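You operate a simulated robot arm through the tools that you are given. There is no shell and no other tool. Be economical: measure what you need, move in short steps, check, and stop when the job is done.

You are at the controls of a simulated two-armed robot. One attempt, no reset.

## Task
Take the check cloth from the marble top and hang it over the handle of the oven door.

It is judged by the outcome, as a careful person would: the job done as asked, and still so three seconds after it is handed in. It fails if anything else is knocked over, pushed out of place, dropped, spilled or broken. Flat cloth is picked up by pressing the open fingertips on it (5 to 10 N) and closing them slowly along it; thin cloth reads only 2 to 8 mm in the jaws.

## Robot
Two 7-joint arms with two-finger parallel grippers on one trunk, on a base that drives. Base frame: it is fixed to the floor where the robot stands at the start and does not move with it; the origin is under the middle of the robot, x ahead of it, y to its left, z up. Units: m, rad, N and s.
The left shoulder is at the start at [0.039, 0.101, 1.161], the right one opposite. With the tool pointing down near the work surface each hand reaches from about 0.2 to 0.52 m from the robot's upright axis, wherever it stands, measured 20 degrees to its own side. Places, roughly: check cloth [2.5, -0.4, 0.9]. Payload 2.4 kg a hand.
The TCP of each hand is the grasp point between the finger pads, 0.024 m short of the fingertips. In the tool frame z runs along the fingers and y along their closing line. Largest opening 0.068 m; finger width 0.017, thickness 0.01; the body of the gripper, 0.04 by 0.07 m, starts 0.041 m behind the TCP.
Orientation is that of the tool frame in the base frame, as a unit quaternion [w, x, y, z]. With the fingers straight down and closing along the base's y, the tool's x points along the base's -x, its y along +y and its z along -z.

## Interface
- The arms move only by the tool arm_command. It takes "left_motion", "right_motion" or both (then of equal length, played together; a hand with none holds still); each is a list that holds one entry, the list of rows, each a list of 7 numbers: the turn, a rotation vector about the tool's x, y, z in rad, then the shift along the tool's x, y, z in m, then the closure in counts, from 0 (fully open) to 255 (shut). In form: [[[ax, ay, az, x, y, z, claw], ...]]. A call has 1 to 10 rows; each row is the pose to reach, as a shift and turn from the pose commanded when the call began, along the tool's axes at that moment. A row lasts 0.2 s, in which the tool goes at most 0.05 m and 0.15 rad; a call with a longer step from one row to the next is refused whole, and so is a gripper value outside its range. Where a pose cannot be reached the arm comes as near as it can. A force on the tool above 40 N (or 10 N above the force at the start of the call, whichever is more), or a blocked arm, ends the call early, and 0.2 s more pass. The fingers move at their own pace (about 0.072 m/s each) and stop on an object; they squeeze with about 22 N. The grip force told is the motor's: it shows also when the fingers shut on nothing. Time passes only in rows, and 0.2 s behind the last, so rows that repeat a pose let the fingers close. It gives the time, the measured TCP pose, the force on the tool (base axes), the opening and the grip force at its end, in the units of the frame above (readings bear some noise), with the torque about the TCP (base axes, N m) and any sound that the robot's microphone picked up.
- Cameras (640 x 400 px; columns grow to the right, rows downward): "scene" is now at [0.1183, -0.0033, 1.311]; the picture's right is [-0.03, -1.00, 0.00], its down [-0.67, 0.02, -0.74] and it looks along [0.74, -0.02, -0.67] (base axes); focal length 251 px, centre (320, 200). "left" rides on the left gripper at [0.084, -0.011, -0.075] in its tool frame; the picture's right is [0.13, 0.99, 0.00], its down [-0.60, 0.08, -0.79] and it looks along [-0.79, 0.10, 0.61] (tool axes); focal length 251 px, centre (320, 200). "right" rides on the right gripper at [0.084, 0.011, -0.075] in its tool frame; the picture's right is [-0.13, 0.99, 0.00], its down [-0.60, -0.08, -0.79] and it looks along [-0.79, -0.10, 0.61] (tool axes); focal length 251 px, centre (320, 200). There is no depth. A picture from a camera that has moved, and an enlarged one, comes with that camera's place and axes in the base frame and with its lens.
- camera(camera): a new picture of that camera. The clock stands still meanwhile.
- slide_trunk(by): slides the trunk up (or, below 0, down) by that many m; the arms and the scene camera ride with it, the base frame stays. It gives what a move gives, with no picture.
- roll_base(legs): drives the robot by 1 to 6 legs, each [ahead, left, turn to the left] in m, m and rad, along the robot's own axes; the way and the turn of a leg run together, so that a leg with both is an arc; at most 1.5 m and 3.142 rad a leg. The arms and the cameras ride along, it lands a little off, and it stops where it bumps. It gives what a move gives.
- pan_tilt(pan, tilt): turns the head with the scene camera to pan (to the left, within 1.501 rad either way) and tilt (down, from -0.506 to 1.204), counted from straight ahead of the robot. It gives what a move gives.
- inspect(camera, box): a new picture of the part [left, top, right, bottom] of that camera's present view, enlarged. The clock stands still meanwhile.
- hand_in(): hands the job in; it is judged then, once.

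Go step by step. Nothing tells you exact positions but the pictures and the camera data: compare them with the known pose of the tool, close in by small moves and look again before you grip or let go. The budget is 135 turns and 114 pictures, counting those below and the enlarged ones. Unless the task says otherwise, let go and move clear before handing in, and close with one line.

The tools are called after "Emit:" as a command line: name --argument value ..., lists and objects as JSON in quotes. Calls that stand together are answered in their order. arm_command: Moves the arms, as the interface text tells. Its arguments: {"type":"object","properties":{"left_motion":{"type":"array","items":{"type":"array","items":{"type":"array","items":{"type":"number"}}}},"right_motion":{"type":"array","items":{"type":"array","items":{"type":"array","items":{"type":"number"}}}}},"required":[]} The other tools are called the same way: slide_trunk (by) slides the trunk up or down; roll_base (legs) drives the base; pan_tilt (pan, tilt) turns the head that bears the scene camera; camera (camera) takes a picture; inspect (camera, box) takes an enlarged picture of a part of a camera's view; hand_in () hands the job in.

At the start:

```text
t: 0.0
left_eef_pos: [0.3426, 0.1817, 1.0927]
left_orientation: [0.0, 0.0, 1.0, 0.0]
left_ft_force: [-0.7, -0.1, -0.6]
left_ft_torque: [0.01, -0.02, 0.02]
left_gripper_width: 0.068
left_finger_force: 0.1
right_eef_pos: [0.3482, -0.1399, 1.0999]
right_orientation: [0.0, 0.002, 1.0, 0.0]
right_ft_force: [0.6, -1.0, 0.6]
right_ft_torque: [-0.01, 0.04, 0.0]
right_gripper_width: 0.0679
right_finger_force: 0.0
trunk travel left (down, up): [-0.375, 0.475]
robot x, y, heading: [-0.001, -0.0004, 0.004]
head pan, tilt: [-0.026, 0.737]
```

scene: 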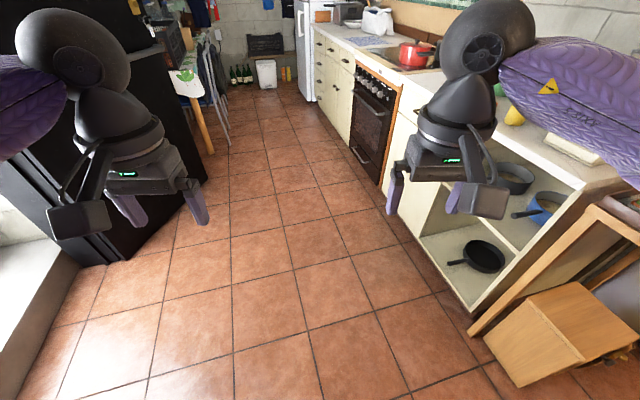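
right: 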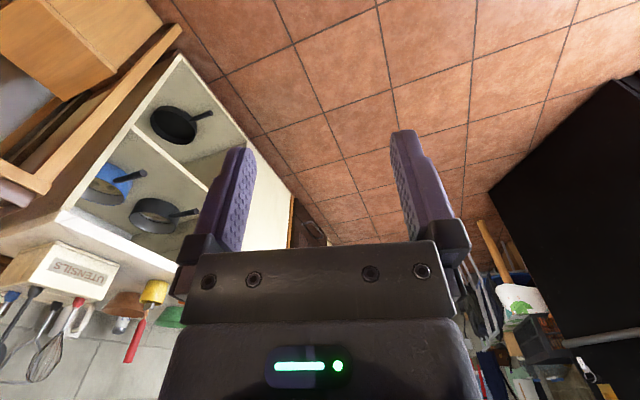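
left: 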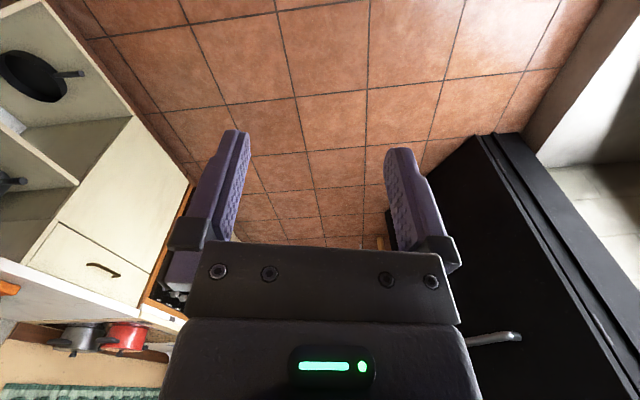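

I see a kitchen counter along the right with an oven (handles on its front) and a blue-ish check cloth past the red pot. I first level the head to look at it more closely.

Emit:
pan_tilt --pan -0.2 --tilt 0.35

Emit:
camera --camera "scene"

Emit:
inspect --camera "scene" --box '[240, 80, 440, 205]'

```text
t: 0.9
left_eef_pos: [0.3443, 0.1821, 1.0934]
left_orientation: [0.0, -0.001, 1.0, 0.0]
left_ft_force: [-0.5, -0.2, -0.1]
left_ft_torque: [0.03, -0.01, 0.01]
left_gripper_width: 0.0679
left_finger_force: 0.1
right_eef_pos: [0.3487, -0.1409, 1.0991]
right_orientation: [0.0, 0.002, 1.0, 0.001]
right_ft_force: [0.3, 0.6, 0.4]
right_ft_torque: [0.0, 0.0, -0.02]
right_gripper_width: 0.0682
right_finger_force: 0.0
trunk travel left (down, up): [-0.375, 0.475]
robot x, y, heading: [-0.0013, -0.0015, -0.002]
head pan, tilt: [-0.201, 0.351]
```

```text
110 pictures are left
camera scene: at [0.1261, -0.0197, 1.3453], right [-0.2, -0.98, 0.0], down [-0.34, 0.07, -0.94], along [0.92, -0.19, -0.34], focal length 251 px, centre (320, 200)
```

scene: 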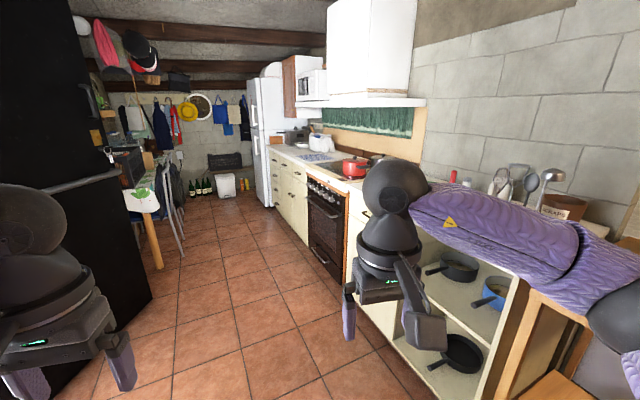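

```text
3.20 times, centred on (340, 142) of scene
camera zoom: at [0.1261, -0.0197, 1.3453], right [-0.2, -0.98, 0.0], down [-0.34, 0.07, -0.94], along [0.92, -0.19, -0.34], focal length 803 px, centre (256, 384)
```

zoom: 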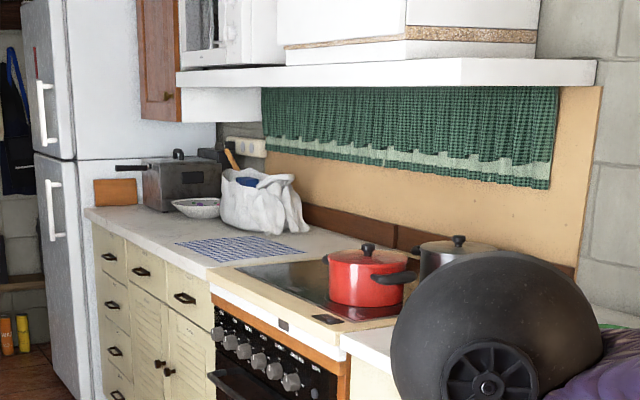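

The cloth lies flat on the marble just beyond the hob, at about (2.5, -0.42); the counter front is at y≈-0.31, and the oven with its handle is at x≈1.9. I drive up the aisle and turn to face the counter.

Emit:
roll_base --legs '[[1.2, 0.2, 0], [1.1, 0.15, 0], [0, 0, -1.57]]'

Emit:
pan_tilt --pan 0 --tilt 0.75

Emit:
camera --camera "scene"

```text
t: 16.0
left_eef_pos: [2.4725, 0.0288, 1.0928]
left_orientation: [-0.001, 0.696, 0.718, 0.001]
left_ft_force: [-0.4, 0.1, -0.1]
left_ft_torque: [-0.03, -0.04, 0.03]
left_gripper_width: 0.068
left_finger_force: 0.0
right_eef_pos: [2.1505, 0.0116, 1.0993]
right_orientation: [0.001, 0.698, 0.716, 0.001]
right_ft_force: [0.2, -0.2, 0.4]
right_ft_torque: [-0.01, 0.01, -0.03]
right_gripper_width: 0.0681
right_finger_force: 0.0
trunk travel left (down, up): [-0.375, 0.475]
robot x, y, heading: [2.2805, 0.3656, -1.542]
head pan, tilt: [-0.201, 0.351]
```

```text
t: 16.9
left_eef_pos: [2.4722, 0.0286, 1.0935]
left_orientation: [-0.001, 0.696, 0.718, 0.001]
left_ft_force: [0.2, -0.6, -0.6]
left_ft_torque: [-0.03, 0.01, 0.01]
left_gripper_width: 0.068
left_finger_force: 0.0
right_eef_pos: [2.151, 0.0112, 1.0989]
right_orientation: [0.001, 0.698, 0.716, 0.001]
right_ft_force: [-0.4, -0.8, -0.4]
right_ft_torque: [-0.01, 0.0, 0.0]
right_gripper_width: 0.0677
right_finger_force: 0.1
trunk travel left (down, up): [-0.375, 0.475]
robot x, y, heading: [2.2807, 0.3663, -1.541]
head pan, tilt: [0.0, 0.75]
```

```text
108 pictures are left
camera scene: at [2.2835, 0.2461, 1.3098], right [-1.0, -0.03, 0.0], down [-0.02, 0.68, -0.73], along [0.02, -0.73, -0.68], focal length 251 px, centre (320, 200)
```

scene: 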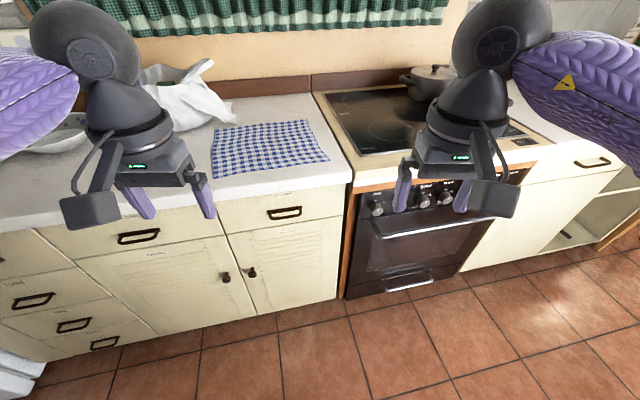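

The counter runs about 15° off the base x axis, and the cloth (about 0.32 × 0.28 m) lies just left of the oven, whose door handle is at z≈0.68. I square up to the counter and look again before approaching.

Emit:
roll_base --legs '[[0, 0, 0.24]]'

Emit:
pan_tilt --pan 0 --tilt 0.9

Emit:
camera --camera "scene"

Emit:
camera --camera "right"

```text
t: 18.1
left_eef_pos: [2.5446, 0.0827, 1.0933]
left_orientation: [-0.001, 0.606, 0.795, 0.001]
left_ft_force: [-0.3, 0.7, -0.3]
left_ft_torque: [0.03, 0.0, 0.0]
left_gripper_width: 0.0681
left_finger_force: 0.0
right_eef_pos: [2.2382, -0.0094, 1.0994]
right_orientation: [0.001, 0.607, 0.795, 0.001]
right_ft_force: [-0.7, 0.8, 0.6]
right_ft_torque: [-0.02, -0.03, -0.05]
right_gripper_width: 0.068
right_finger_force: 0.0
trunk travel left (down, up): [-0.375, 0.475]
robot x, y, heading: [2.2815, 0.3688, -1.3]
head pan, tilt: [0.0, 0.75]
```

```text
t: 18.8
left_eef_pos: [2.5465, 0.0822, 1.0922]
left_orientation: [-0.001, 0.605, 0.796, 0.002]
left_ft_force: [0.0, -0.1, 0.5]
left_ft_torque: [-0.03, -0.01, 0.01]
left_gripper_width: 0.068
left_finger_force: 0.1
right_eef_pos: [2.2381, -0.0089, 1.0986]
right_orientation: [0.001, 0.607, 0.794, 0.0]
right_ft_force: [-0.4, -0.4, 0.2]
right_ft_torque: [0.02, 0.02, 0.07]
right_gripper_width: 0.068
right_finger_force: 0.1
trunk travel left (down, up): [-0.375, 0.475]
robot x, y, heading: [2.2806, 0.3672, -1.308]
head pan, tilt: [0.0, 0.901]
```

```text
107 pictures are left
camera scene: at [2.3093, 0.2574, 1.2979], right [-0.96, -0.26, 0.0], down [-0.21, 0.76, -0.62], along [0.16, -0.6, -0.78], focal length 251 px, centre (320, 200)
```

scene: 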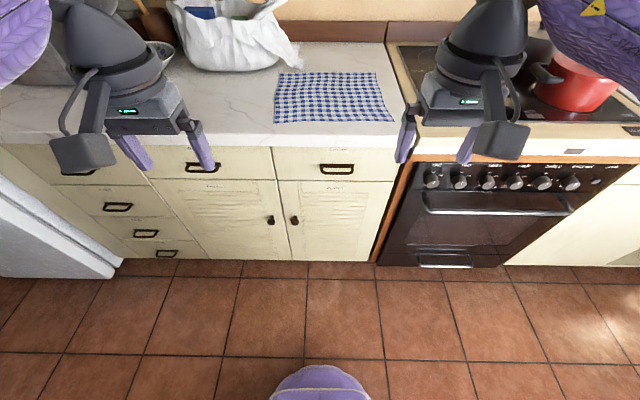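

```text
106 pictures are left
camera right: at [2.2261, 0.075, 1.1739], right [0.99, 0.14, 0.0], down [0.08, -0.6, 0.79], along [0.11, -0.79, -0.61], focal length 251 px, centre (320, 200)
```

right: 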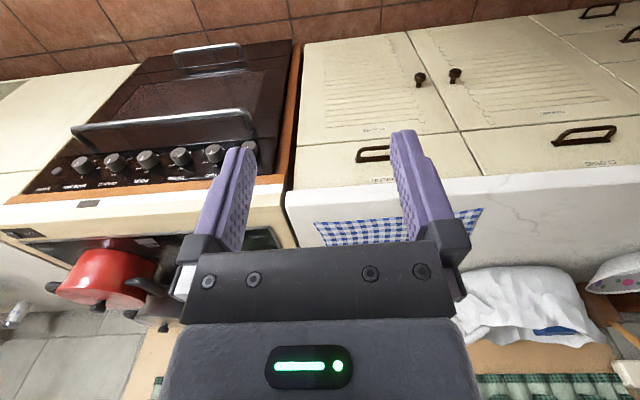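

Now square to the counter; handle bar looks to be about 0.57 m ahead, z≈0.69, about 0.45 m long. I zoom on the cloth and handle.

Emit:
inspect --camera "scene" --box '[240, 60, 420, 172]'

Emit:
inspect --camera "scene" --box '[380, 120, 640, 280]'

Emit:
inspect --camera "right" --box '[0, 20, 320, 220]'

```text
3.56 times, centred on (330, 116) of scene
camera zoom: at [2.3093, 0.2574, 1.2979], right [-0.96, -0.26, 0.0], down [-0.21, 0.76, -0.62], along [0.16, -0.6, -0.78], focal length 892 px, centre (284, 499)
```

zoom: 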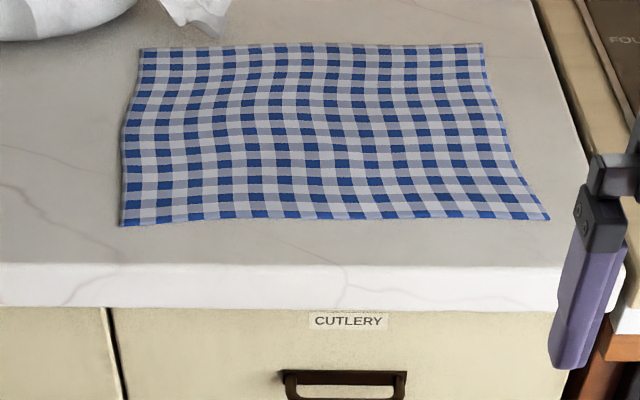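

```text
2.46 times, centred on (510, 200) of scene
camera zoom: at [2.3093, 0.2574, 1.2979], right [-0.96, -0.26, 0.0], down [-0.21, 0.76, -0.62], along [0.16, -0.6, -0.78], focal length 618 px, centre (-148, 200)
```

zoom: 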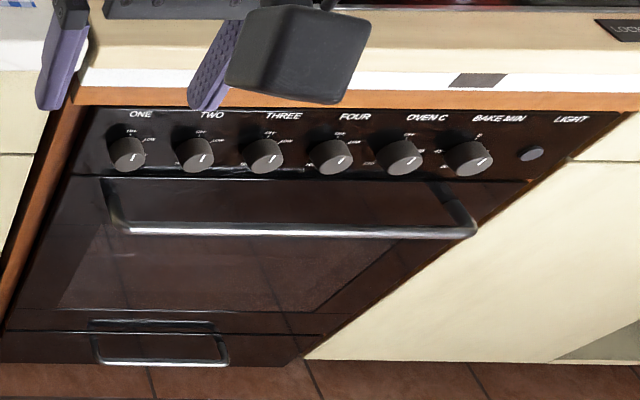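

```text
2.00 times, centred on (160, 120) of right
camera zoom: at [2.2261, 0.075, 1.1739], right [0.99, 0.14, 0.0], down [0.08, -0.6, 0.79], along [0.11, -0.79, -0.61], focal length 503 px, centre (640, 360)
```

zoom: 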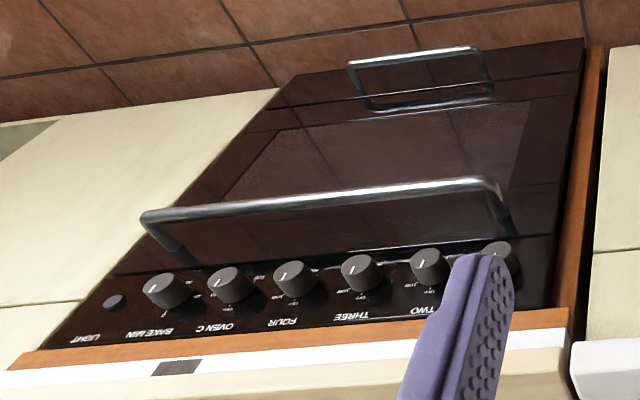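

The front edge of the cloth is about 5 cm behind the counter edge, 0.70 m ahead of the robot, and spans from 0.125 left to 0.206 right. I drive forward so both hands can reach that edge.

Emit:
roll_base --legs '[[0.28, -0.04, 0]]'

Emit:
camera --camera "scene"

Emit:
camera --camera "right"

```text
t: 20.8
left_eef_pos: [2.5789, -0.2016, 1.0924]
left_orientation: [-0.001, 0.608, 0.794, 0.001]
left_ft_force: [-0.4, -0.7, 0.7]
left_ft_torque: [0.0, 0.01, 0.02]
left_gripper_width: 0.0682
left_finger_force: 0.1
right_eef_pos: [2.2704, -0.29, 1.099]
right_orientation: [0.0, 0.61, 0.792, 0.001]
right_ft_force: [0.2, 0.1, -0.4]
right_ft_torque: [-0.02, 0.0, 0.0]
right_gripper_width: 0.0679
right_finger_force: 0.0
trunk travel left (down, up): [-0.375, 0.475]
robot x, y, heading: [2.3172, 0.0851, -1.308]
head pan, tilt: [0.0, 0.901]
```

```text
102 pictures are left
camera scene: at [2.3432, -0.0249, 1.2978], right [-0.97, -0.26, 0.0], down [-0.2, 0.76, -0.62], along [0.16, -0.6, -0.78], focal length 251 px, centre (320, 200)
```

scene: 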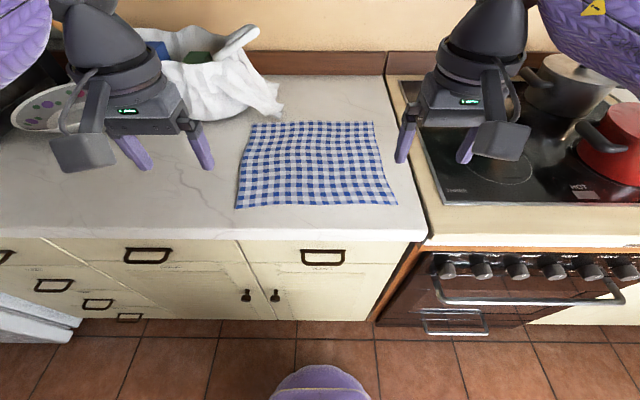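

```text
101 pictures are left
camera right: at [2.2588, -0.2068, 1.1737], right [0.99, 0.13, 0.0], down [0.08, -0.6, 0.79], along [0.1, -0.79, -0.61], focal length 251 px, centre (320, 200)
```

right: 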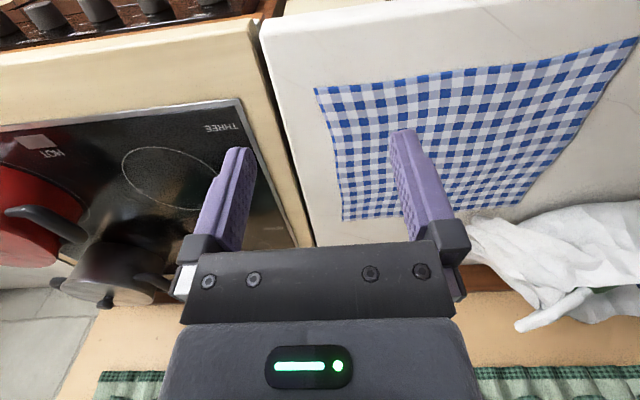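

The cloth's near edge is now 0.414 m ahead, spanning r -0.164 to +0.157, at z≈0.90 (both cameras agree). I move the right hand to hover over the near-right corner.

Emit:
arm_command --right_motion '[[[0, 0, 0, -0.02, 0.009, 0.035, 0], [0, 0, 0, -0.041, 0.019, 0.07, 0], [0, 0, 0, -0.062, 0.028, 0.105, 0], [0, 0, 0, -0.082, 0.038, 0.139, 0], [0, 0, 0, -0.082, 0.038, 0.139, 0]]]'

Emit:
camera --camera "right"

Emit:
camera --camera "scene"

```text
t: 22.0
left_eef_pos: [2.5793, -0.2017, 1.0928]
left_orientation: [-0.001, 0.608, 0.794, 0.001]
left_ft_force: [-1.0, 0.1, -0.2]
left_ft_torque: [0.02, -0.02, 0.02]
left_gripper_width: 0.0683
left_finger_force: 0.1
right_eef_pos: [2.3267, -0.36, 0.9622]
right_orientation: [0.001, 0.61, 0.793, 0.0]
right_ft_force: [0.5, -0.5, 0.6]
right_ft_torque: [0.04, 0.0, -0.01]
right_gripper_width: 0.0679
right_finger_force: 0.0
trunk travel left (down, up): [-0.375, 0.475]
robot x, y, heading: [2.3157, 0.0844, -1.311]
head pan, tilt: [0.0, 0.901]
```

```text
100 pictures are left
camera right: at [2.3158, -0.2768, 1.0365], right [0.99, 0.13, 0.0], down [0.08, -0.6, 0.79], along [0.1, -0.79, -0.61], focal length 251 px, centre (320, 200)
```

right: 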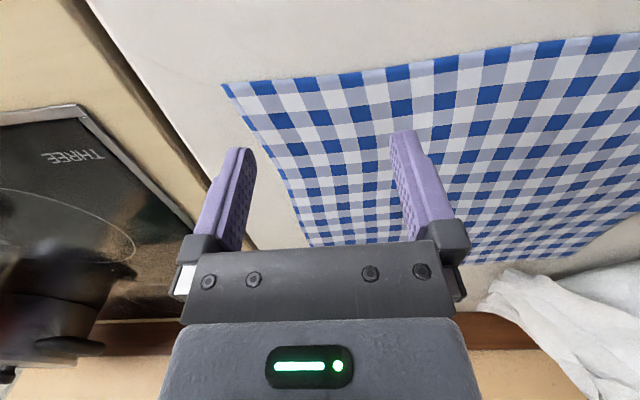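

```text
99 pictures are left
camera scene: at [2.3432, -0.0245, 1.2979], right [-0.97, -0.26, 0.0], down [-0.2, 0.76, -0.62], along [0.16, -0.6, -0.78], focal length 251 px, centre (320, 200)
```

scene: 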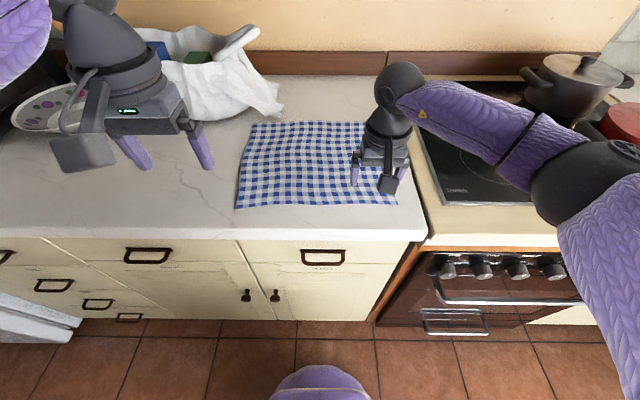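

The tips would land about 2 cm inside the near-right corner. I lower toward contact.

Emit:
arm_command --right_motion '[[[0, 0, 0, 0, 0, 0.02, 0], [0, 0, 0, 0, 0, 0.032, 0], [0, 0, 0, 0, 0, 0.034, 0], [0, 0, 0, 0, 0, 0.036, 0]]]'

```text
t: 23.0
left_eef_pos: [2.5785, -0.2003, 1.0929]
left_orientation: [-0.001, 0.608, 0.794, 0.0]
left_ft_force: [-0.9, -0.3, 1.4]
left_ft_torque: [0.0, -0.04, 0.01]
left_gripper_width: 0.068
left_finger_force: 0.1
right_eef_pos: [2.3276, -0.3604, 0.9254]
right_orientation: [0.001, 0.61, 0.792, -0.001]
right_ft_force: [-1.4, -0.8, 9.9]
right_ft_torque: [-0.05, 0.17, -0.04]
right_gripper_width: 0.068
right_finger_force: 0.0
trunk travel left (down, up): [-0.375, 0.475]
robot x, y, heading: [2.3138, 0.0856, -1.308]
head pan, tilt: [0.0, 0.901]
```

Contact at about 10 N. I close slowly along the cloth.

Emit:
arm_command --right_motion '[[[0, 0, 0, 0, 0, 0, 30], [0, 0, 0, 0, 0, 0, 60], [0, 0, 0, 0, 0, 0, 90], [0, 0, 0, 0, 0, 0, 120], [0, 0, 0, 0, 0, 0, 150], [0, 0, 0, 0, 0, 0, 180], [0, 0, 0, 0, 0, 0, 210], [0, 0, 0, 0, 0, 0, 235], [0, 0, 0, 0, 0, 0, 255], [0, 0, 0, 0, 0, 0, 255]]]'

Emit:
camera --camera "right"

```text
t: 25.2
left_eef_pos: [2.5782, -0.1997, 1.0945]
left_orientation: [-0.001, 0.608, 0.794, -0.001]
left_ft_force: [0.2, 0.1, 0.1]
left_ft_torque: [0.0, 0.0, 0.04]
left_gripper_width: 0.0683
left_finger_force: 0.1
right_eef_pos: [2.3279, -0.3593, 0.9269]
right_orientation: [0.001, 0.61, 0.793, 0.0]
right_ft_force: [1.5, 0.6, 15.6]
right_ft_torque: [0.04, -0.06, 0.03]
right_gripper_width: 0.0025
right_finger_force: 22.2
trunk travel left (down, up): [-0.375, 0.475]
robot x, y, heading: [2.3136, 0.0853, -1.31]
head pan, tilt: [0.0, 0.901]
```

```text
98 pictures are left
camera right: at [2.3166, -0.2751, 1.0003], right [0.99, 0.13, 0.0], down [0.08, -0.6, 0.79], along [0.1, -0.79, -0.61], focal length 251 px, centre (320, 200)
```

right: 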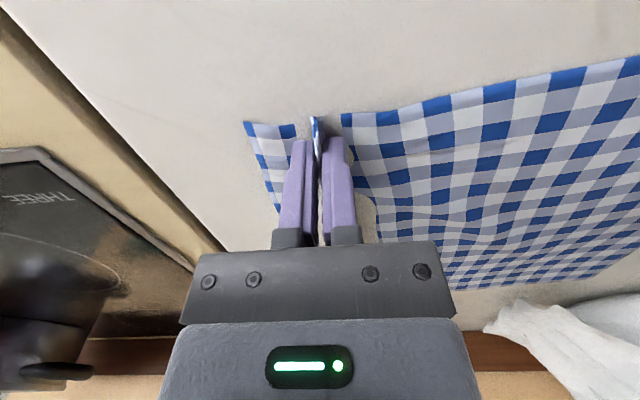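

The right hand has a fold (2.5 mm). Now I bring the left hand above the near-left corner and look.

Emit:
arm_command --left_motion '[[[0, 0, 0, -0.02, -0.016, 0.035, 0], [0, 0, 0, -0.044, -0.033, 0.07, 0], [0, 0, 0, -0.066, -0.05, 0.1, 0], [0, 0, 0, -0.088, -0.066, 0.13, 0], [0, 0, 0, -0.088, -0.066, 0.13, 0]]]' --right_motion '[[[0, 0, 0, 0, 0, -0.003, 255], [0, 0, 0, 0, 0, -0.005, 255], [0, 0, 0, 0, 0, -0.005, 255], [0, 0, 0, 0, 0, -0.005, 255], [0, 0, 0, 0, 0, -0.005, 255]]]'

Emit:
camera --camera "left"

Emit:
camera --camera "scene"

```text
t: 26.4
left_eef_pos: [2.5368, -0.3039, 0.9628]
left_orientation: [-0.001, 0.608, 0.794, 0.001]
left_ft_force: [0.4, -0.2, -0.4]
left_ft_torque: [-0.03, 0.0, 0.03]
left_gripper_width: 0.068
left_finger_force: 0.0
right_eef_pos: [2.3275, -0.3602, 0.929]
right_orientation: [0.001, 0.611, 0.792, 0.001]
right_ft_force: [0.4, -0.3, -0.4]
right_ft_torque: [0.0, 0.0, 0.02]
right_gripper_width: 0.0025
right_finger_force: 22.7
trunk travel left (down, up): [-0.375, 0.475]
robot x, y, heading: [2.3153, 0.0801, -1.316]
head pan, tilt: [0.0, 0.901]
```

```text
97 pictures are left
camera left: at [2.5057, -0.2249, 1.038], right [0.92, 0.38, 0.0], down [0.23, -0.56, 0.79], along [0.3, -0.73, -0.61], focal length 251 px, centre (320, 200)
```

left: 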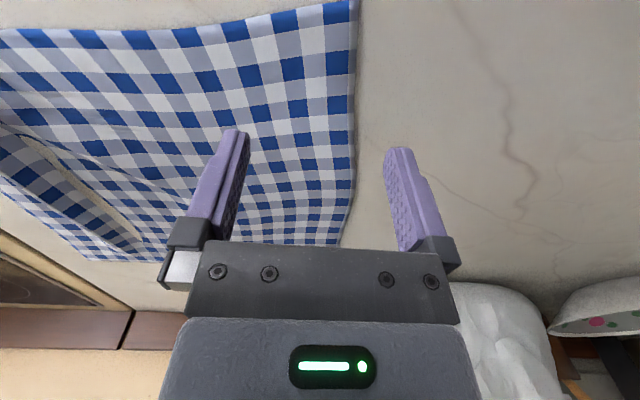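

```text
96 pictures are left
camera scene: at [2.3431, -0.0246, 1.2979], right [-0.97, -0.26, 0.0], down [-0.2, 0.76, -0.62], along [0.16, -0.6, -0.78], focal length 251 px, centre (320, 200)
```

scene: 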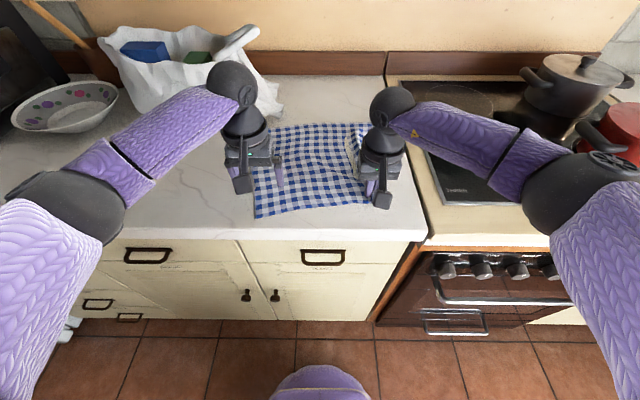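

The near-left corner lies about 4 cm to the robot's right of and 2.5 cm nearer than ideal for the left hand; I adjust by that and check.

Emit:
arm_command --left_motion '[[[0, 0, 0, 0.012, -0.02, 0, 0], [0, 0, 0, 0.024, -0.042, 0.005, 0], [0, 0, 0, 0.024, -0.042, 0.01, 0]]]'

Emit:
camera --camera "left"

```text
t: 27.2
left_eef_pos: [2.4902, -0.2906, 0.9521]
left_orientation: [-0.001, 0.608, 0.794, 0.002]
left_ft_force: [0.2, -0.3, 0.3]
left_ft_torque: [0.01, 0.0, -0.01]
left_gripper_width: 0.0678
left_finger_force: 0.1
right_eef_pos: [2.3281, -0.3594, 0.929]
right_orientation: [0.001, 0.61, 0.792, 0.0]
right_ft_force: [-0.6, 0.3, 0.1]
right_ft_torque: [-0.01, -0.02, 0.01]
right_gripper_width: 0.0028
right_finger_force: 21.6
trunk travel left (down, up): [-0.375, 0.475]
robot x, y, heading: [2.3138, 0.0836, -1.305]
head pan, tilt: [0.0, 0.901]
```

```text
95 pictures are left
camera left: at [2.4589, -0.2123, 1.0276], right [0.92, 0.38, 0.0], down [0.23, -0.56, 0.79], along [0.3, -0.73, -0.61], focal length 251 px, centre (320, 200)
```

left: 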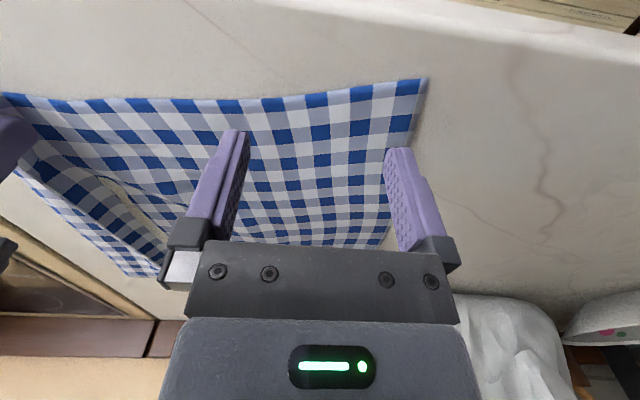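

Slightly too close to the front edge at the inner finger; I shift 1.2 cm inward and descend to contact.

Emit:
arm_command --left_motion '[[[0, 0, 0, -0.013, 0.003, 0.005, 0], [0, 0, 0, -0.013, 0.003, 0.022, 0], [0, 0, 0, -0.013, 0.003, 0.025, 0], [0, 0, 0, -0.013, 0.003, 0.0265, 0]]]'

Emit:
camera --camera "left"

```text
t: 28.2
left_eef_pos: [2.4978, -0.3016, 0.9264]
left_orientation: [0.0, 0.608, 0.794, 0.001]
left_ft_force: [0.1, 0.8, 0.1]
left_ft_torque: [-0.03, -0.03, -0.02]
left_gripper_width: 0.068
left_finger_force: 0.0
right_eef_pos: [2.3283, -0.3598, 0.9292]
right_orientation: [0.001, 0.61, 0.792, 0.001]
right_ft_force: [-0.5, -0.3, 0.6]
right_ft_torque: [0.0, -0.03, 0.03]
right_gripper_width: 0.0027
right_finger_force: 22.0
trunk travel left (down, up): [-0.375, 0.475]
robot x, y, heading: [2.3131, 0.0839, -1.308]
head pan, tilt: [0.0, 0.901]
```

```text
94 pictures are left
camera left: at [2.4661, -0.224, 1.0014], right [0.92, 0.38, 0.0], down [0.23, -0.56, 0.79], along [0.3, -0.73, -0.61], focal length 251 px, centre (320, 200)
```

left: 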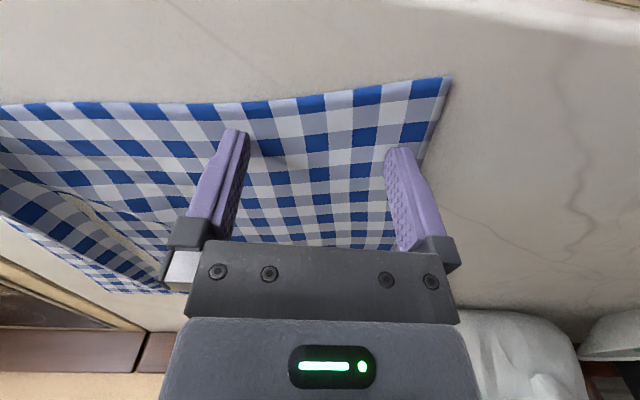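

Placement is good, just short of contact. I press about 3 mm more.

Emit:
arm_command --left_motion '[[[0, 0, 0, 0, 0, 0.002, 0], [0, 0, 0, 0, 0, 0.003, 0]]]'

```text
t: 28.8
left_eef_pos: [2.4977, -0.3023, 0.9258]
left_orientation: [0.001, 0.609, 0.794, -0.001]
left_ft_force: [3.2, -2.8, 26.2]
left_ft_torque: [0.11, -0.34, -0.11]
left_gripper_width: 0.068
left_finger_force: 0.1
right_eef_pos: [2.3276, -0.3578, 0.9305]
right_orientation: [0.002, 0.61, 0.793, 0.0]
right_ft_force: [0.7, -0.1, -0.4]
right_ft_torque: [-0.01, -0.01, 0.01]
right_gripper_width: 0.0026
right_finger_force: 21.6
trunk travel left (down, up): [-0.375, 0.475]
robot x, y, heading: [2.3109, 0.082, -1.315]
head pan, tilt: [0.0, 0.901]
```

26 N is a bit much; I back off 2 mm and close slowly.

Emit:
arm_command --left_motion '[[[0, 0, 0, 0, 0, -0.0015, 0], [0, 0, 0, 0, 0, -0.0015, 40], [0, 0, 0, 0, 0, -0.0015, 75], [0, 0, 0, 0, 0, -0.0015, 110], [0, 0, 0, 0, 0, -0.0015, 145], [0, 0, 0, 0, 0, -0.0015, 180], [0, 0, 0, 0, 0, -0.0015, 210], [0, 0, 0, 0, 0, -0.0015, 235], [0, 0, 0, 0, 0, -0.0015, 255], [0, 0, 0, 0, 0, -0.0015, 255]]]'

Emit:
camera --camera "left"

```text
t: 31.0
left_eef_pos: [2.4951, -0.3012, 0.926]
left_orientation: [0.0, 0.608, 0.794, -0.001]
left_ft_force: [-13.9, -7.0, 26.6]
left_ft_torque: [-0.15, 0.56, 0.05]
left_gripper_width: 0.0117
left_finger_force: 21.8
right_eef_pos: [2.3273, -0.3588, 0.9296]
right_orientation: [0.002, 0.61, 0.793, 0.001]
right_ft_force: [13.2, 5.1, 0.3]
right_ft_torque: [0.1, -0.29, 0.11]
right_gripper_width: 0.0025
right_finger_force: 22.1
trunk travel left (down, up): [-0.375, 0.475]
robot x, y, heading: [2.3145, 0.0833, -1.307]
head pan, tilt: [0.0, 0.901]
```

```text
93 pictures are left
camera left: at [2.4647, -0.2235, 1.001], right [0.92, 0.38, 0.0], down [0.23, -0.56, 0.79], along [0.3, -0.73, -0.61], focal length 251 px, centre (320, 200)
```

left: 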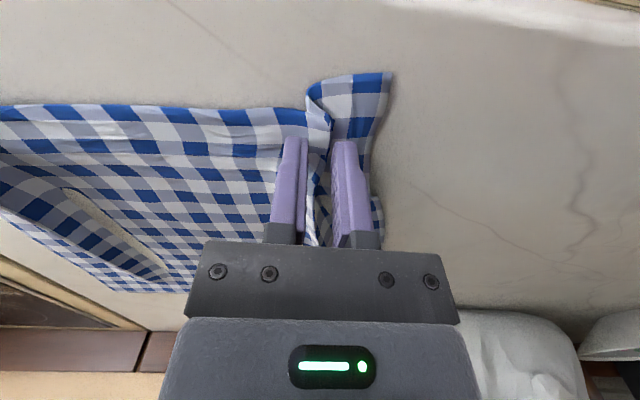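

The cloth between the hands is taut (13 N), keeping the left fingers from closing; I move the right hand 1.5 cm toward the left one while the left keeps closing.

Emit:
arm_command --left_motion '[[[0, 0, 0, 0, 0, 0, 255], [0, 0, 0, 0, 0, 0, 255], [0, 0, 0, 0, 0, -0.001, 255], [0, 0, 0, 0, 0, -0.001, 255]]]' --right_motion '[[[0, 0, 0, 0, 0.007, 0, 255], [0, 0, 0, 0, 0.015, 0, 255], [0, 0, 0, 0, 0.018, 0, 255], [0, 0, 0, 0, 0.018, 0, 255]]]'

Emit:
camera --camera "left"

```text
t: 32.0
left_eef_pos: [2.497, -0.302, 0.9264]
left_orientation: [-0.001, 0.608, 0.794, 0.0]
left_ft_force: [-2.0, -3.9, 19.4]
left_ft_torque: [-0.04, 0.21, 0.02]
left_gripper_width: 0.0099
left_finger_force: 21.9
right_eef_pos: [2.3459, -0.3534, 0.9291]
right_orientation: [0.002, 0.61, 0.792, 0.001]
right_ft_force: [0.0, 0.4, 0.1]
right_ft_torque: [0.02, -0.01, 0.02]
right_gripper_width: 0.0026
right_finger_force: 21.9
trunk travel left (down, up): [-0.375, 0.475]
robot x, y, heading: [2.316, 0.0797, -1.302]
head pan, tilt: [0.0, 0.901]
```

```text
92 pictures are left
camera left: at [2.4653, -0.2236, 1.0015], right [0.92, 0.38, 0.0], down [0.23, -0.56, 0.79], along [0.3, -0.73, -0.61], focal length 251 px, centre (320, 200)
```

left: 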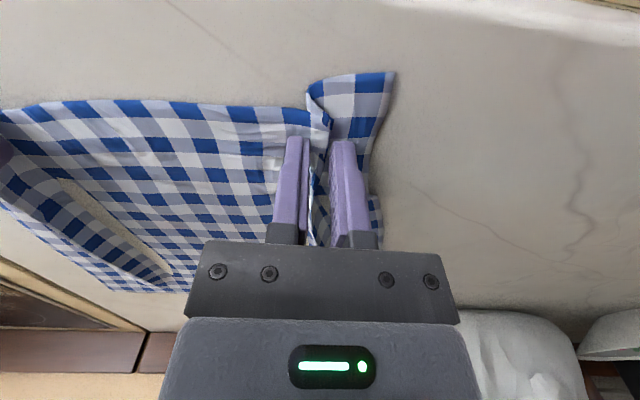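

The left pinch reads 9.9 mm, with the tips still pressed down. I ease it up a few millimetres so the fold can settle, then lift both hands slightly.

Emit:
arm_command --left_motion '[[[0, 0, 0, 0, 0, -0.002, 255], [0, 0, 0, 0, 0, -0.003, 255], [0, 0, 0, 0, 0, -0.004, 255], [0, 0, 0, 0, 0, -0.004, 255]]]'

Emit:
inspect --camera "left" --box '[220, 50, 440, 260]'

```text
t: 33.0
left_eef_pos: [2.4961, -0.3027, 0.9298]
left_orientation: [-0.001, 0.608, 0.794, 0.001]
left_ft_force: [1.4, -1.6, 7.5]
left_ft_torque: [0.05, 0.04, -0.02]
left_gripper_width: 0.0051
left_finger_force: 22.1
right_eef_pos: [2.3452, -0.3538, 0.9289]
right_orientation: [0.002, 0.611, 0.792, 0.0]
right_ft_force: [-0.5, 0.0, -0.6]
right_ft_torque: [-0.02, -0.03, 0.02]
right_gripper_width: 0.0028
right_finger_force: 21.9
trunk travel left (down, up): [-0.375, 0.475]
robot x, y, heading: [2.3167, 0.0827, -1.313]
head pan, tilt: [0.0, 0.901]
```

```text
1.90 times, centred on (330, 155) of left
camera zoom: at [2.4659, -0.2239, 1.0048], right [0.92, 0.38, 0.0], down [0.23, -0.56, 0.79], along [0.3, -0.73, -0.61], focal length 479 px, centre (301, 286)
```

zoom: 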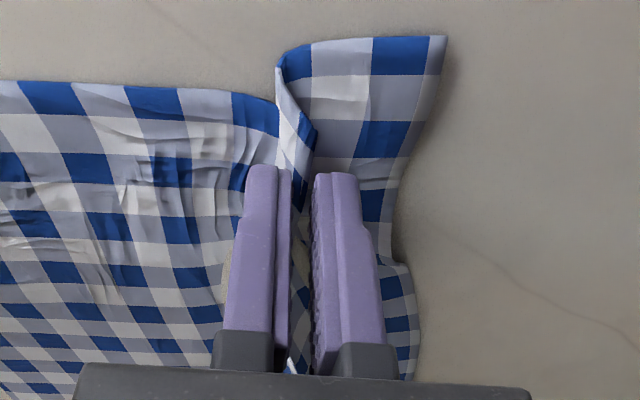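

The left pinch is now 5 mm – good. I lift both hands with the trunk.

Emit:
slide_trunk --by 0.12

Emit:
camera --camera "scene"

```text
t: 34.5
left_eef_pos: [2.4968, -0.3022, 1.0484]
left_orientation: [-0.002, 0.608, 0.794, 0.001]
left_ft_force: [-0.3, -0.3, 0.9]
left_ft_torque: [-0.03, 0.01, -0.02]
left_gripper_width: 0.0019
left_finger_force: 22.3
right_eef_pos: [2.3459, -0.3547, 1.0477]
right_orientation: [0.001, 0.61, 0.792, 0.001]
right_ft_force: [0.4, 0.2, -0.4]
right_ft_torque: [0.01, 0.01, -0.01]
right_gripper_width: 0.0026
right_finger_force: 22.0
trunk travel left (down, up): [-0.495, 0.355]
robot x, y, heading: [2.3129, 0.0862, -1.311]
head pan, tilt: [0.0, 0.901]
```

```text
90 pictures are left
camera scene: at [2.3394, -0.0107, 1.4185], right [-0.97, -0.26, 0.0], down [-0.2, 0.76, -0.62], along [0.16, -0.6, -0.78], focal length 251 px, centre (320, 200)
```

scene: 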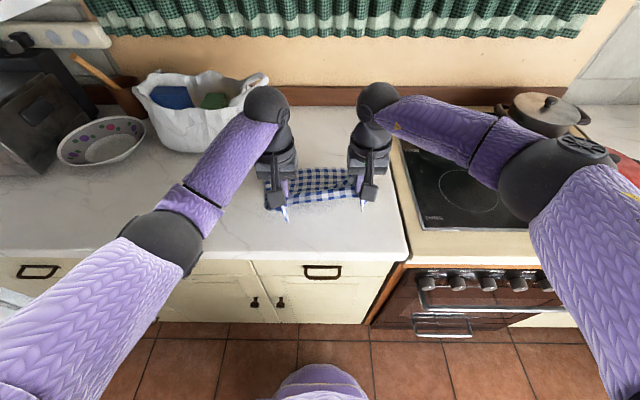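

Both hands hold the edge. I lift further until the cloth hangs free.

Emit:
slide_trunk --by 0.19

Emit:
camera --camera "scene"

Emit:
camera --camera "left"

Emit:
camera --camera "right"

```text
t: 36.6
left_eef_pos: [2.4966, -0.3031, 1.2407]
left_orientation: [-0.001, 0.608, 0.794, 0.001]
left_ft_force: [-0.7, 0.1, 0.2]
left_ft_torque: [-0.04, 0.0, 0.03]
left_gripper_width: 0.0018
left_finger_force: 22.3
right_eef_pos: [2.3448, -0.3545, 1.2397]
right_orientation: [0.0, 0.61, 0.792, 0.0]
right_ft_force: [1.3, 0.1, 0.8]
right_ft_torque: [0.03, 0.0, 0.0]
right_gripper_width: 0.0028
right_finger_force: 21.5
trunk travel left (down, up): [-0.685, 0.165]
robot x, y, heading: [2.3174, 0.082, -1.309]
head pan, tilt: [0.0, 0.901]
```

```text
89 pictures are left
camera scene: at [2.337, -0.0017, 1.6088], right [-0.97, -0.26, 0.0], down [-0.2, 0.76, -0.62], along [0.16, -0.6, -0.78], focal length 251 px, centre (320, 200)
```

scene: 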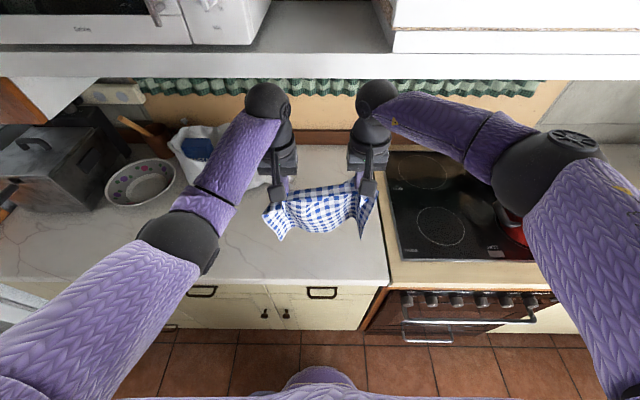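

```text
88 pictures are left
camera left: at [2.4657, -0.2244, 1.3149], right [0.92, 0.38, 0.0], down [0.23, -0.56, 0.79], along [0.3, -0.73, -0.61], focal length 251 px, centre (320, 200)
```

left: 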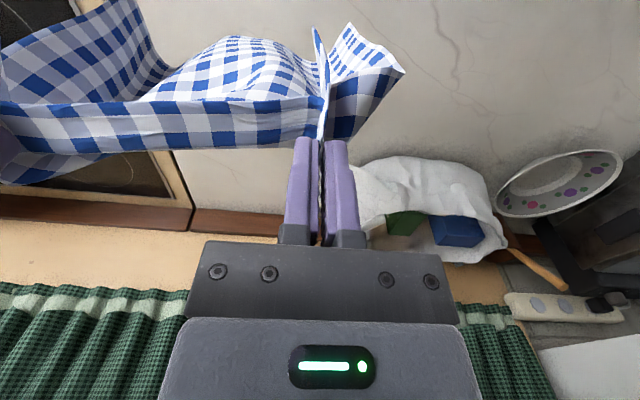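

```text
87 pictures are left
camera right: at [2.3342, -0.2715, 1.3138], right [0.99, 0.13, 0.0], down [0.08, -0.6, 0.79], along [0.1, -0.79, -0.61], focal length 251 px, centre (320, 200)
```

right: 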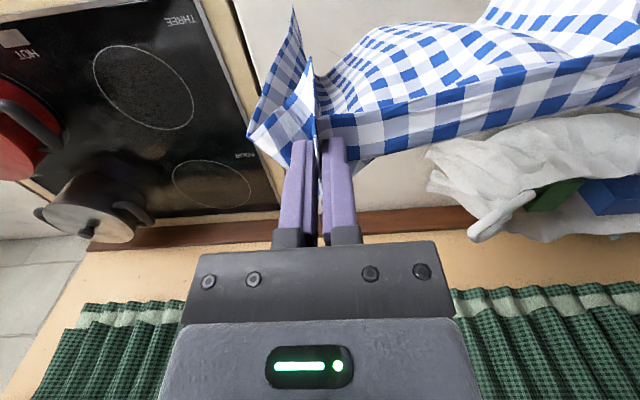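

The cloth hangs freely from both hands. I back away from the counter and move right until I'm in front of the oven.

Emit:
roll_base --legs '[[-0.3, 0, 0], [0, -0.51, 0]]'

Emit:
camera --camera "scene"

Emit:
camera --camera "right"

```text
t: 41.2
left_eef_pos: [1.928, -0.1467, 1.2401]
left_orientation: [0.0, 0.61, 0.793, 0.001]
left_ft_force: [-1.2, 0.2, -0.4]
left_ft_torque: [-0.02, 0.02, 0.03]
left_gripper_width: 0.0022
left_finger_force: 22.1
right_eef_pos: [1.7761, -0.1993, 1.2381]
right_orientation: [0.0, 0.611, 0.792, 0.001]
right_ft_force: [1.3, 1.2, 0.0]
right_ft_torque: [0.02, 0.01, 0.03]
right_gripper_width: 0.0027
right_finger_force: 22.0
trunk travel left (down, up): [-0.685, 0.165]
robot x, y, heading: [1.7461, 0.2444, -1.305]
head pan, tilt: [0.0, 0.901]
```

```text
86 pictures are left
camera scene: at [1.7685, 0.1544, 1.6089], right [-0.97, -0.26, 0.0], down [-0.2, 0.76, -0.62], along [0.16, -0.6, -0.78], focal length 251 px, centre (320, 200)
```

scene: 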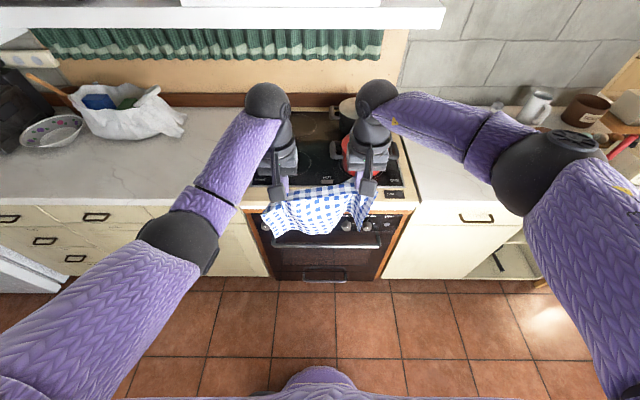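

```text
85 pictures are left
camera right: at [1.7651, -0.1154, 1.3139], right [0.99, 0.13, 0.0], down [0.08, -0.6, 0.79], along [0.1, -0.79, -0.61], focal length 251 px, centre (320, 200)
```

right: 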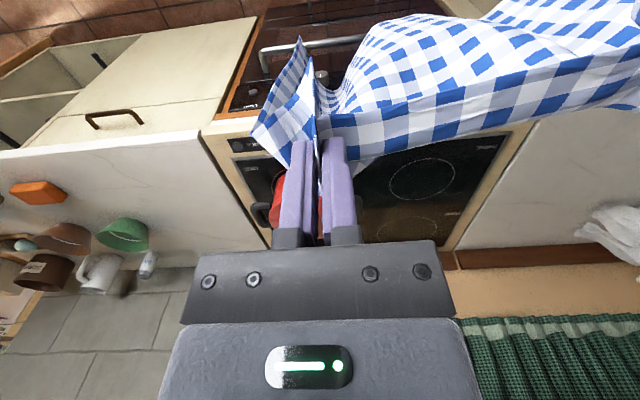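

I'm in front of the oven. I zoom in on the handle to fix its position.

Emit:
inspect --camera "scene" --box '[240, 180, 420, 292]'

Emit:
camera --camera "left"

```text
3.56 times, centred on (330, 236) of scene
camera zoom: at [1.7685, 0.1544, 1.6089], right [-0.97, -0.26, 0.0], down [-0.2, 0.76, -0.62], along [0.16, -0.6, -0.78], focal length 892 px, centre (284, 72)
```

zoom: 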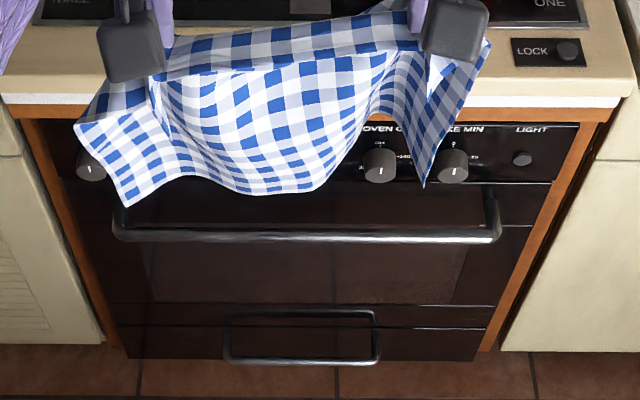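

```text
83 pictures are left
camera left: at [1.8968, -0.0686, 1.315], right [0.92, 0.38, 0.0], down [0.23, -0.57, 0.79], along [0.3, -0.73, -0.61], focal length 251 px, centre (320, 200)
```

left: 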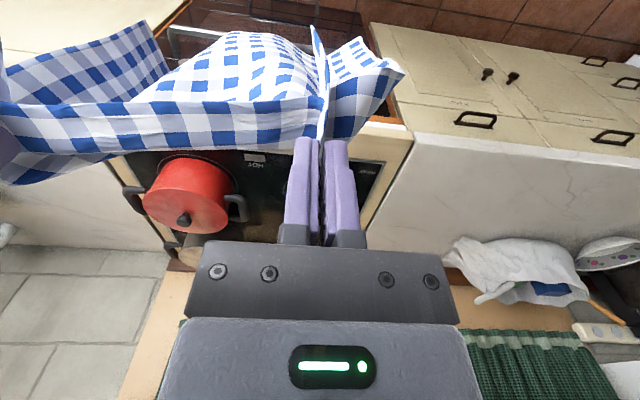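

Triangulating three views puts the bar at z≈0.62, about 0.617 m ahead of the robot, r from -0.21 to +0.27, with roughly 5 cm standoff. I spread the hands a bit to straighten the cloth, then drive ahead so the hands stand just behind the bar's line.

Emit:
arm_command --left_motion '[[[0, 0, 0, 0, 0.004, 0, 255], [0, 0, 0, 0, 0.008, 0, 255], [0, 0, 0, 0, 0.008, 0, 255]]]' --right_motion '[[[0, 0, 0, 0, -0.004, 0, 255], [0, 0, 0, 0, -0.008, 0, 255], [0, 0, 0, 0, -0.008, 0, 255]]]'

Emit:
roll_base --legs '[[0.21, -0.023, 0]]'

Emit:
camera --camera "scene"

Emit:
camera --camera "right"

```text
t: 42.0
left_eef_pos: [1.9367, -0.1459, 1.2395]
left_orientation: [-0.001, 0.61, 0.792, -0.001]
left_ft_force: [-4.3, -1.7, -0.2]
left_ft_torque: [-0.03, 0.17, 0.07]
left_gripper_width: 0.003
left_finger_force: 22.4
right_eef_pos: [1.7687, -0.201, 1.2397]
right_orientation: [0.0, 0.611, 0.792, 0.001]
right_ft_force: [3.6, 2.3, -0.9]
right_ft_torque: [0.07, -0.06, 0.04]
right_gripper_width: 0.0026
right_finger_force: 21.3
trunk travel left (down, up): [-0.685, 0.165]
robot x, y, heading: [1.7464, 0.2409, -1.305]
head pan, tilt: [0.0, 0.901]
```

```text
t: 43.6
left_eef_pos: [1.9722, -0.3567, 1.2392]
left_orientation: [-0.002, 0.608, 0.794, 0.001]
left_ft_force: [-4.0, -2.6, -0.3]
left_ft_torque: [-0.02, 0.18, 0.09]
left_gripper_width: 0.0032
left_finger_force: 22.1
right_eef_pos: [1.8039, -0.414, 1.2395]
right_orientation: [0.0, 0.61, 0.793, 0.001]
right_ft_force: [4.4, 2.2, -0.7]
right_ft_torque: [0.08, -0.1, 0.06]
right_gripper_width: 0.0026
right_finger_force: 21.7
trunk travel left (down, up): [-0.685, 0.165]
robot x, y, heading: [1.7812, 0.0309, -1.312]
head pan, tilt: [0.0, 0.901]
```

```text
82 pictures are left
camera scene: at [1.8027, -0.058, 1.6088], right [-0.97, -0.26, 0.0], down [-0.2, 0.76, -0.62], along [0.16, -0.6, -0.78], focal length 251 px, centre (320, 200)
```

scene: 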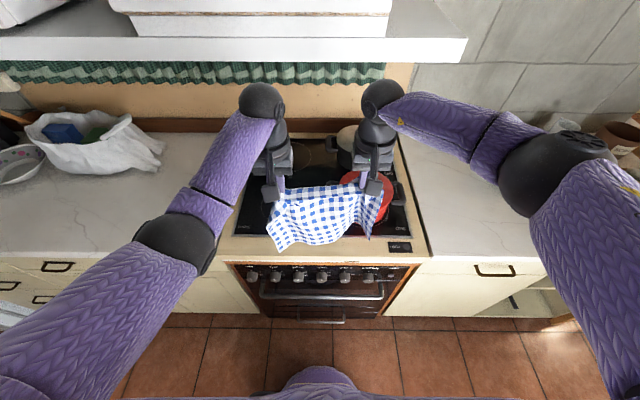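

```text
81 pictures are left
camera right: at [1.7916, -0.33, 1.3137], right [0.99, 0.13, 0.0], down [0.08, -0.6, 0.79], along [0.1, -0.79, -0.61], focal length 251 px, centre (320, 200)
```

right: 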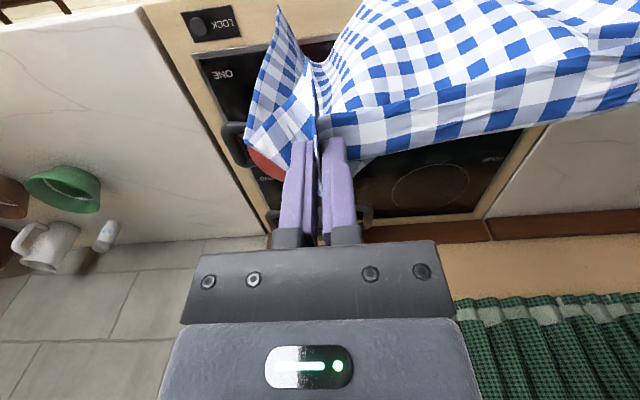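

The hob's front lip protrudes to nearly above the bar, so upright grippers couldn't pass it. I tilt both tools ~40° (fingertips forward, wrists back) and pull back about 3 cm before lowering.

Emit:
arm_command --left_motion '[[[0, -0.14, 0, 0.006, 0, 0, 255], [0, -0.28, 0, 0.012, 0, 0, 255], [0, -0.42, 0, 0.018, 0, 0, 255], [0, -0.56, 0, 0.024, 0, 0, 255], [0, -0.7, 0, 0.028, 0, 0, 255], [0, -0.7, 0, 0.028, 0, 0, 255]]]' --right_motion '[[[0, -0.14, 0, 0.006, 0, 0, 255], [0, -0.28, 0, 0.012, 0, 0, 255], [0, -0.42, 0, 0.018, 0, 0, 255], [0, -0.56, 0, 0.024, 0, 0, 255], [0, -0.7, 0, 0.032, 0, 0, 255], [0, -0.7, 0, 0.032, 0, 0, 255]]]'

Emit:
camera --camera "scene"

Emit:
camera --camera "left"

```text
t: 45.0
left_eef_pos: [1.9637, -0.3287, 1.2391]
left_orientation: [0.271, 0.572, 0.746, -0.208]
left_ft_force: [-4.0, -1.9, 0.3]
left_ft_torque: [-0.06, 0.11, -0.07]
left_gripper_width: 0.0029
left_finger_force: 21.6
right_eef_pos: [1.7949, -0.3817, 1.2382]
right_orientation: [0.272, 0.573, 0.744, -0.209]
right_ft_force: [2.9, 0.9, -0.7]
right_ft_torque: [0.05, -0.05, 0.1]
right_gripper_width: 0.0027
right_finger_force: 21.7
trunk travel left (down, up): [-0.685, 0.165]
robot x, y, heading: [1.7802, 0.029, -1.306]
head pan, tilt: [0.0, 0.901]
```

```text
80 pictures are left
camera scene: at [1.8026, -0.0573, 1.6088], right [-0.97, -0.26, 0.0], down [-0.2, 0.76, -0.62], along [0.16, -0.6, -0.78], focal length 251 px, centre (320, 200)
```

scene: 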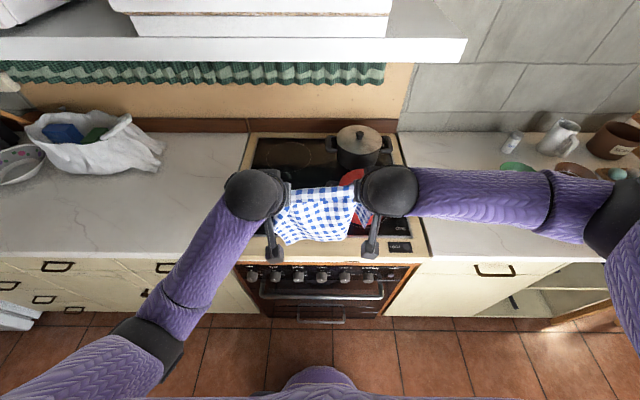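

```text
79 pictures are left
camera left: at [1.9247, -0.2232, 1.2428], right [0.93, 0.35, -0.08], down [0.06, 0.07, 1.0], along [0.36, -0.93, 0.04], focal length 251 px, centre (320, 200)
```

left: 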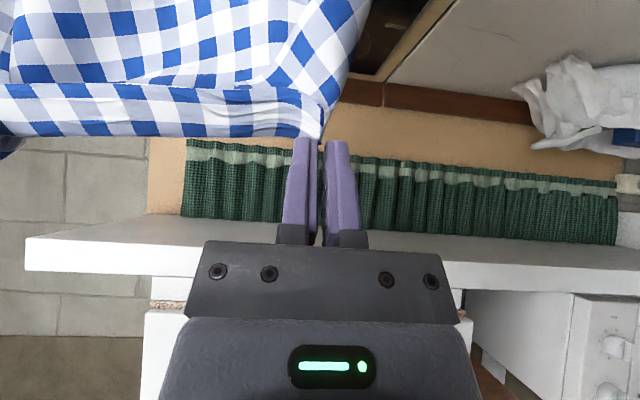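

Tilt achieved. I zoom in on the cloth hem against the bar and hob lip.

Emit:
inspect --camera "scene" --box '[230, 170, 430, 330]'

```text
2.50 times, centred on (330, 250) of scene
camera zoom: at [1.8026, -0.0573, 1.6088], right [-0.97, -0.26, 0.0], down [-0.2, 0.76, -0.62], along [0.16, -0.6, -0.78], focal length 628 px, centre (295, 75)
```

zoom: 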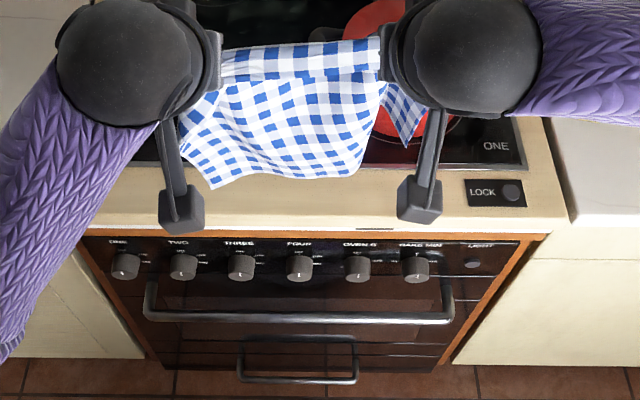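

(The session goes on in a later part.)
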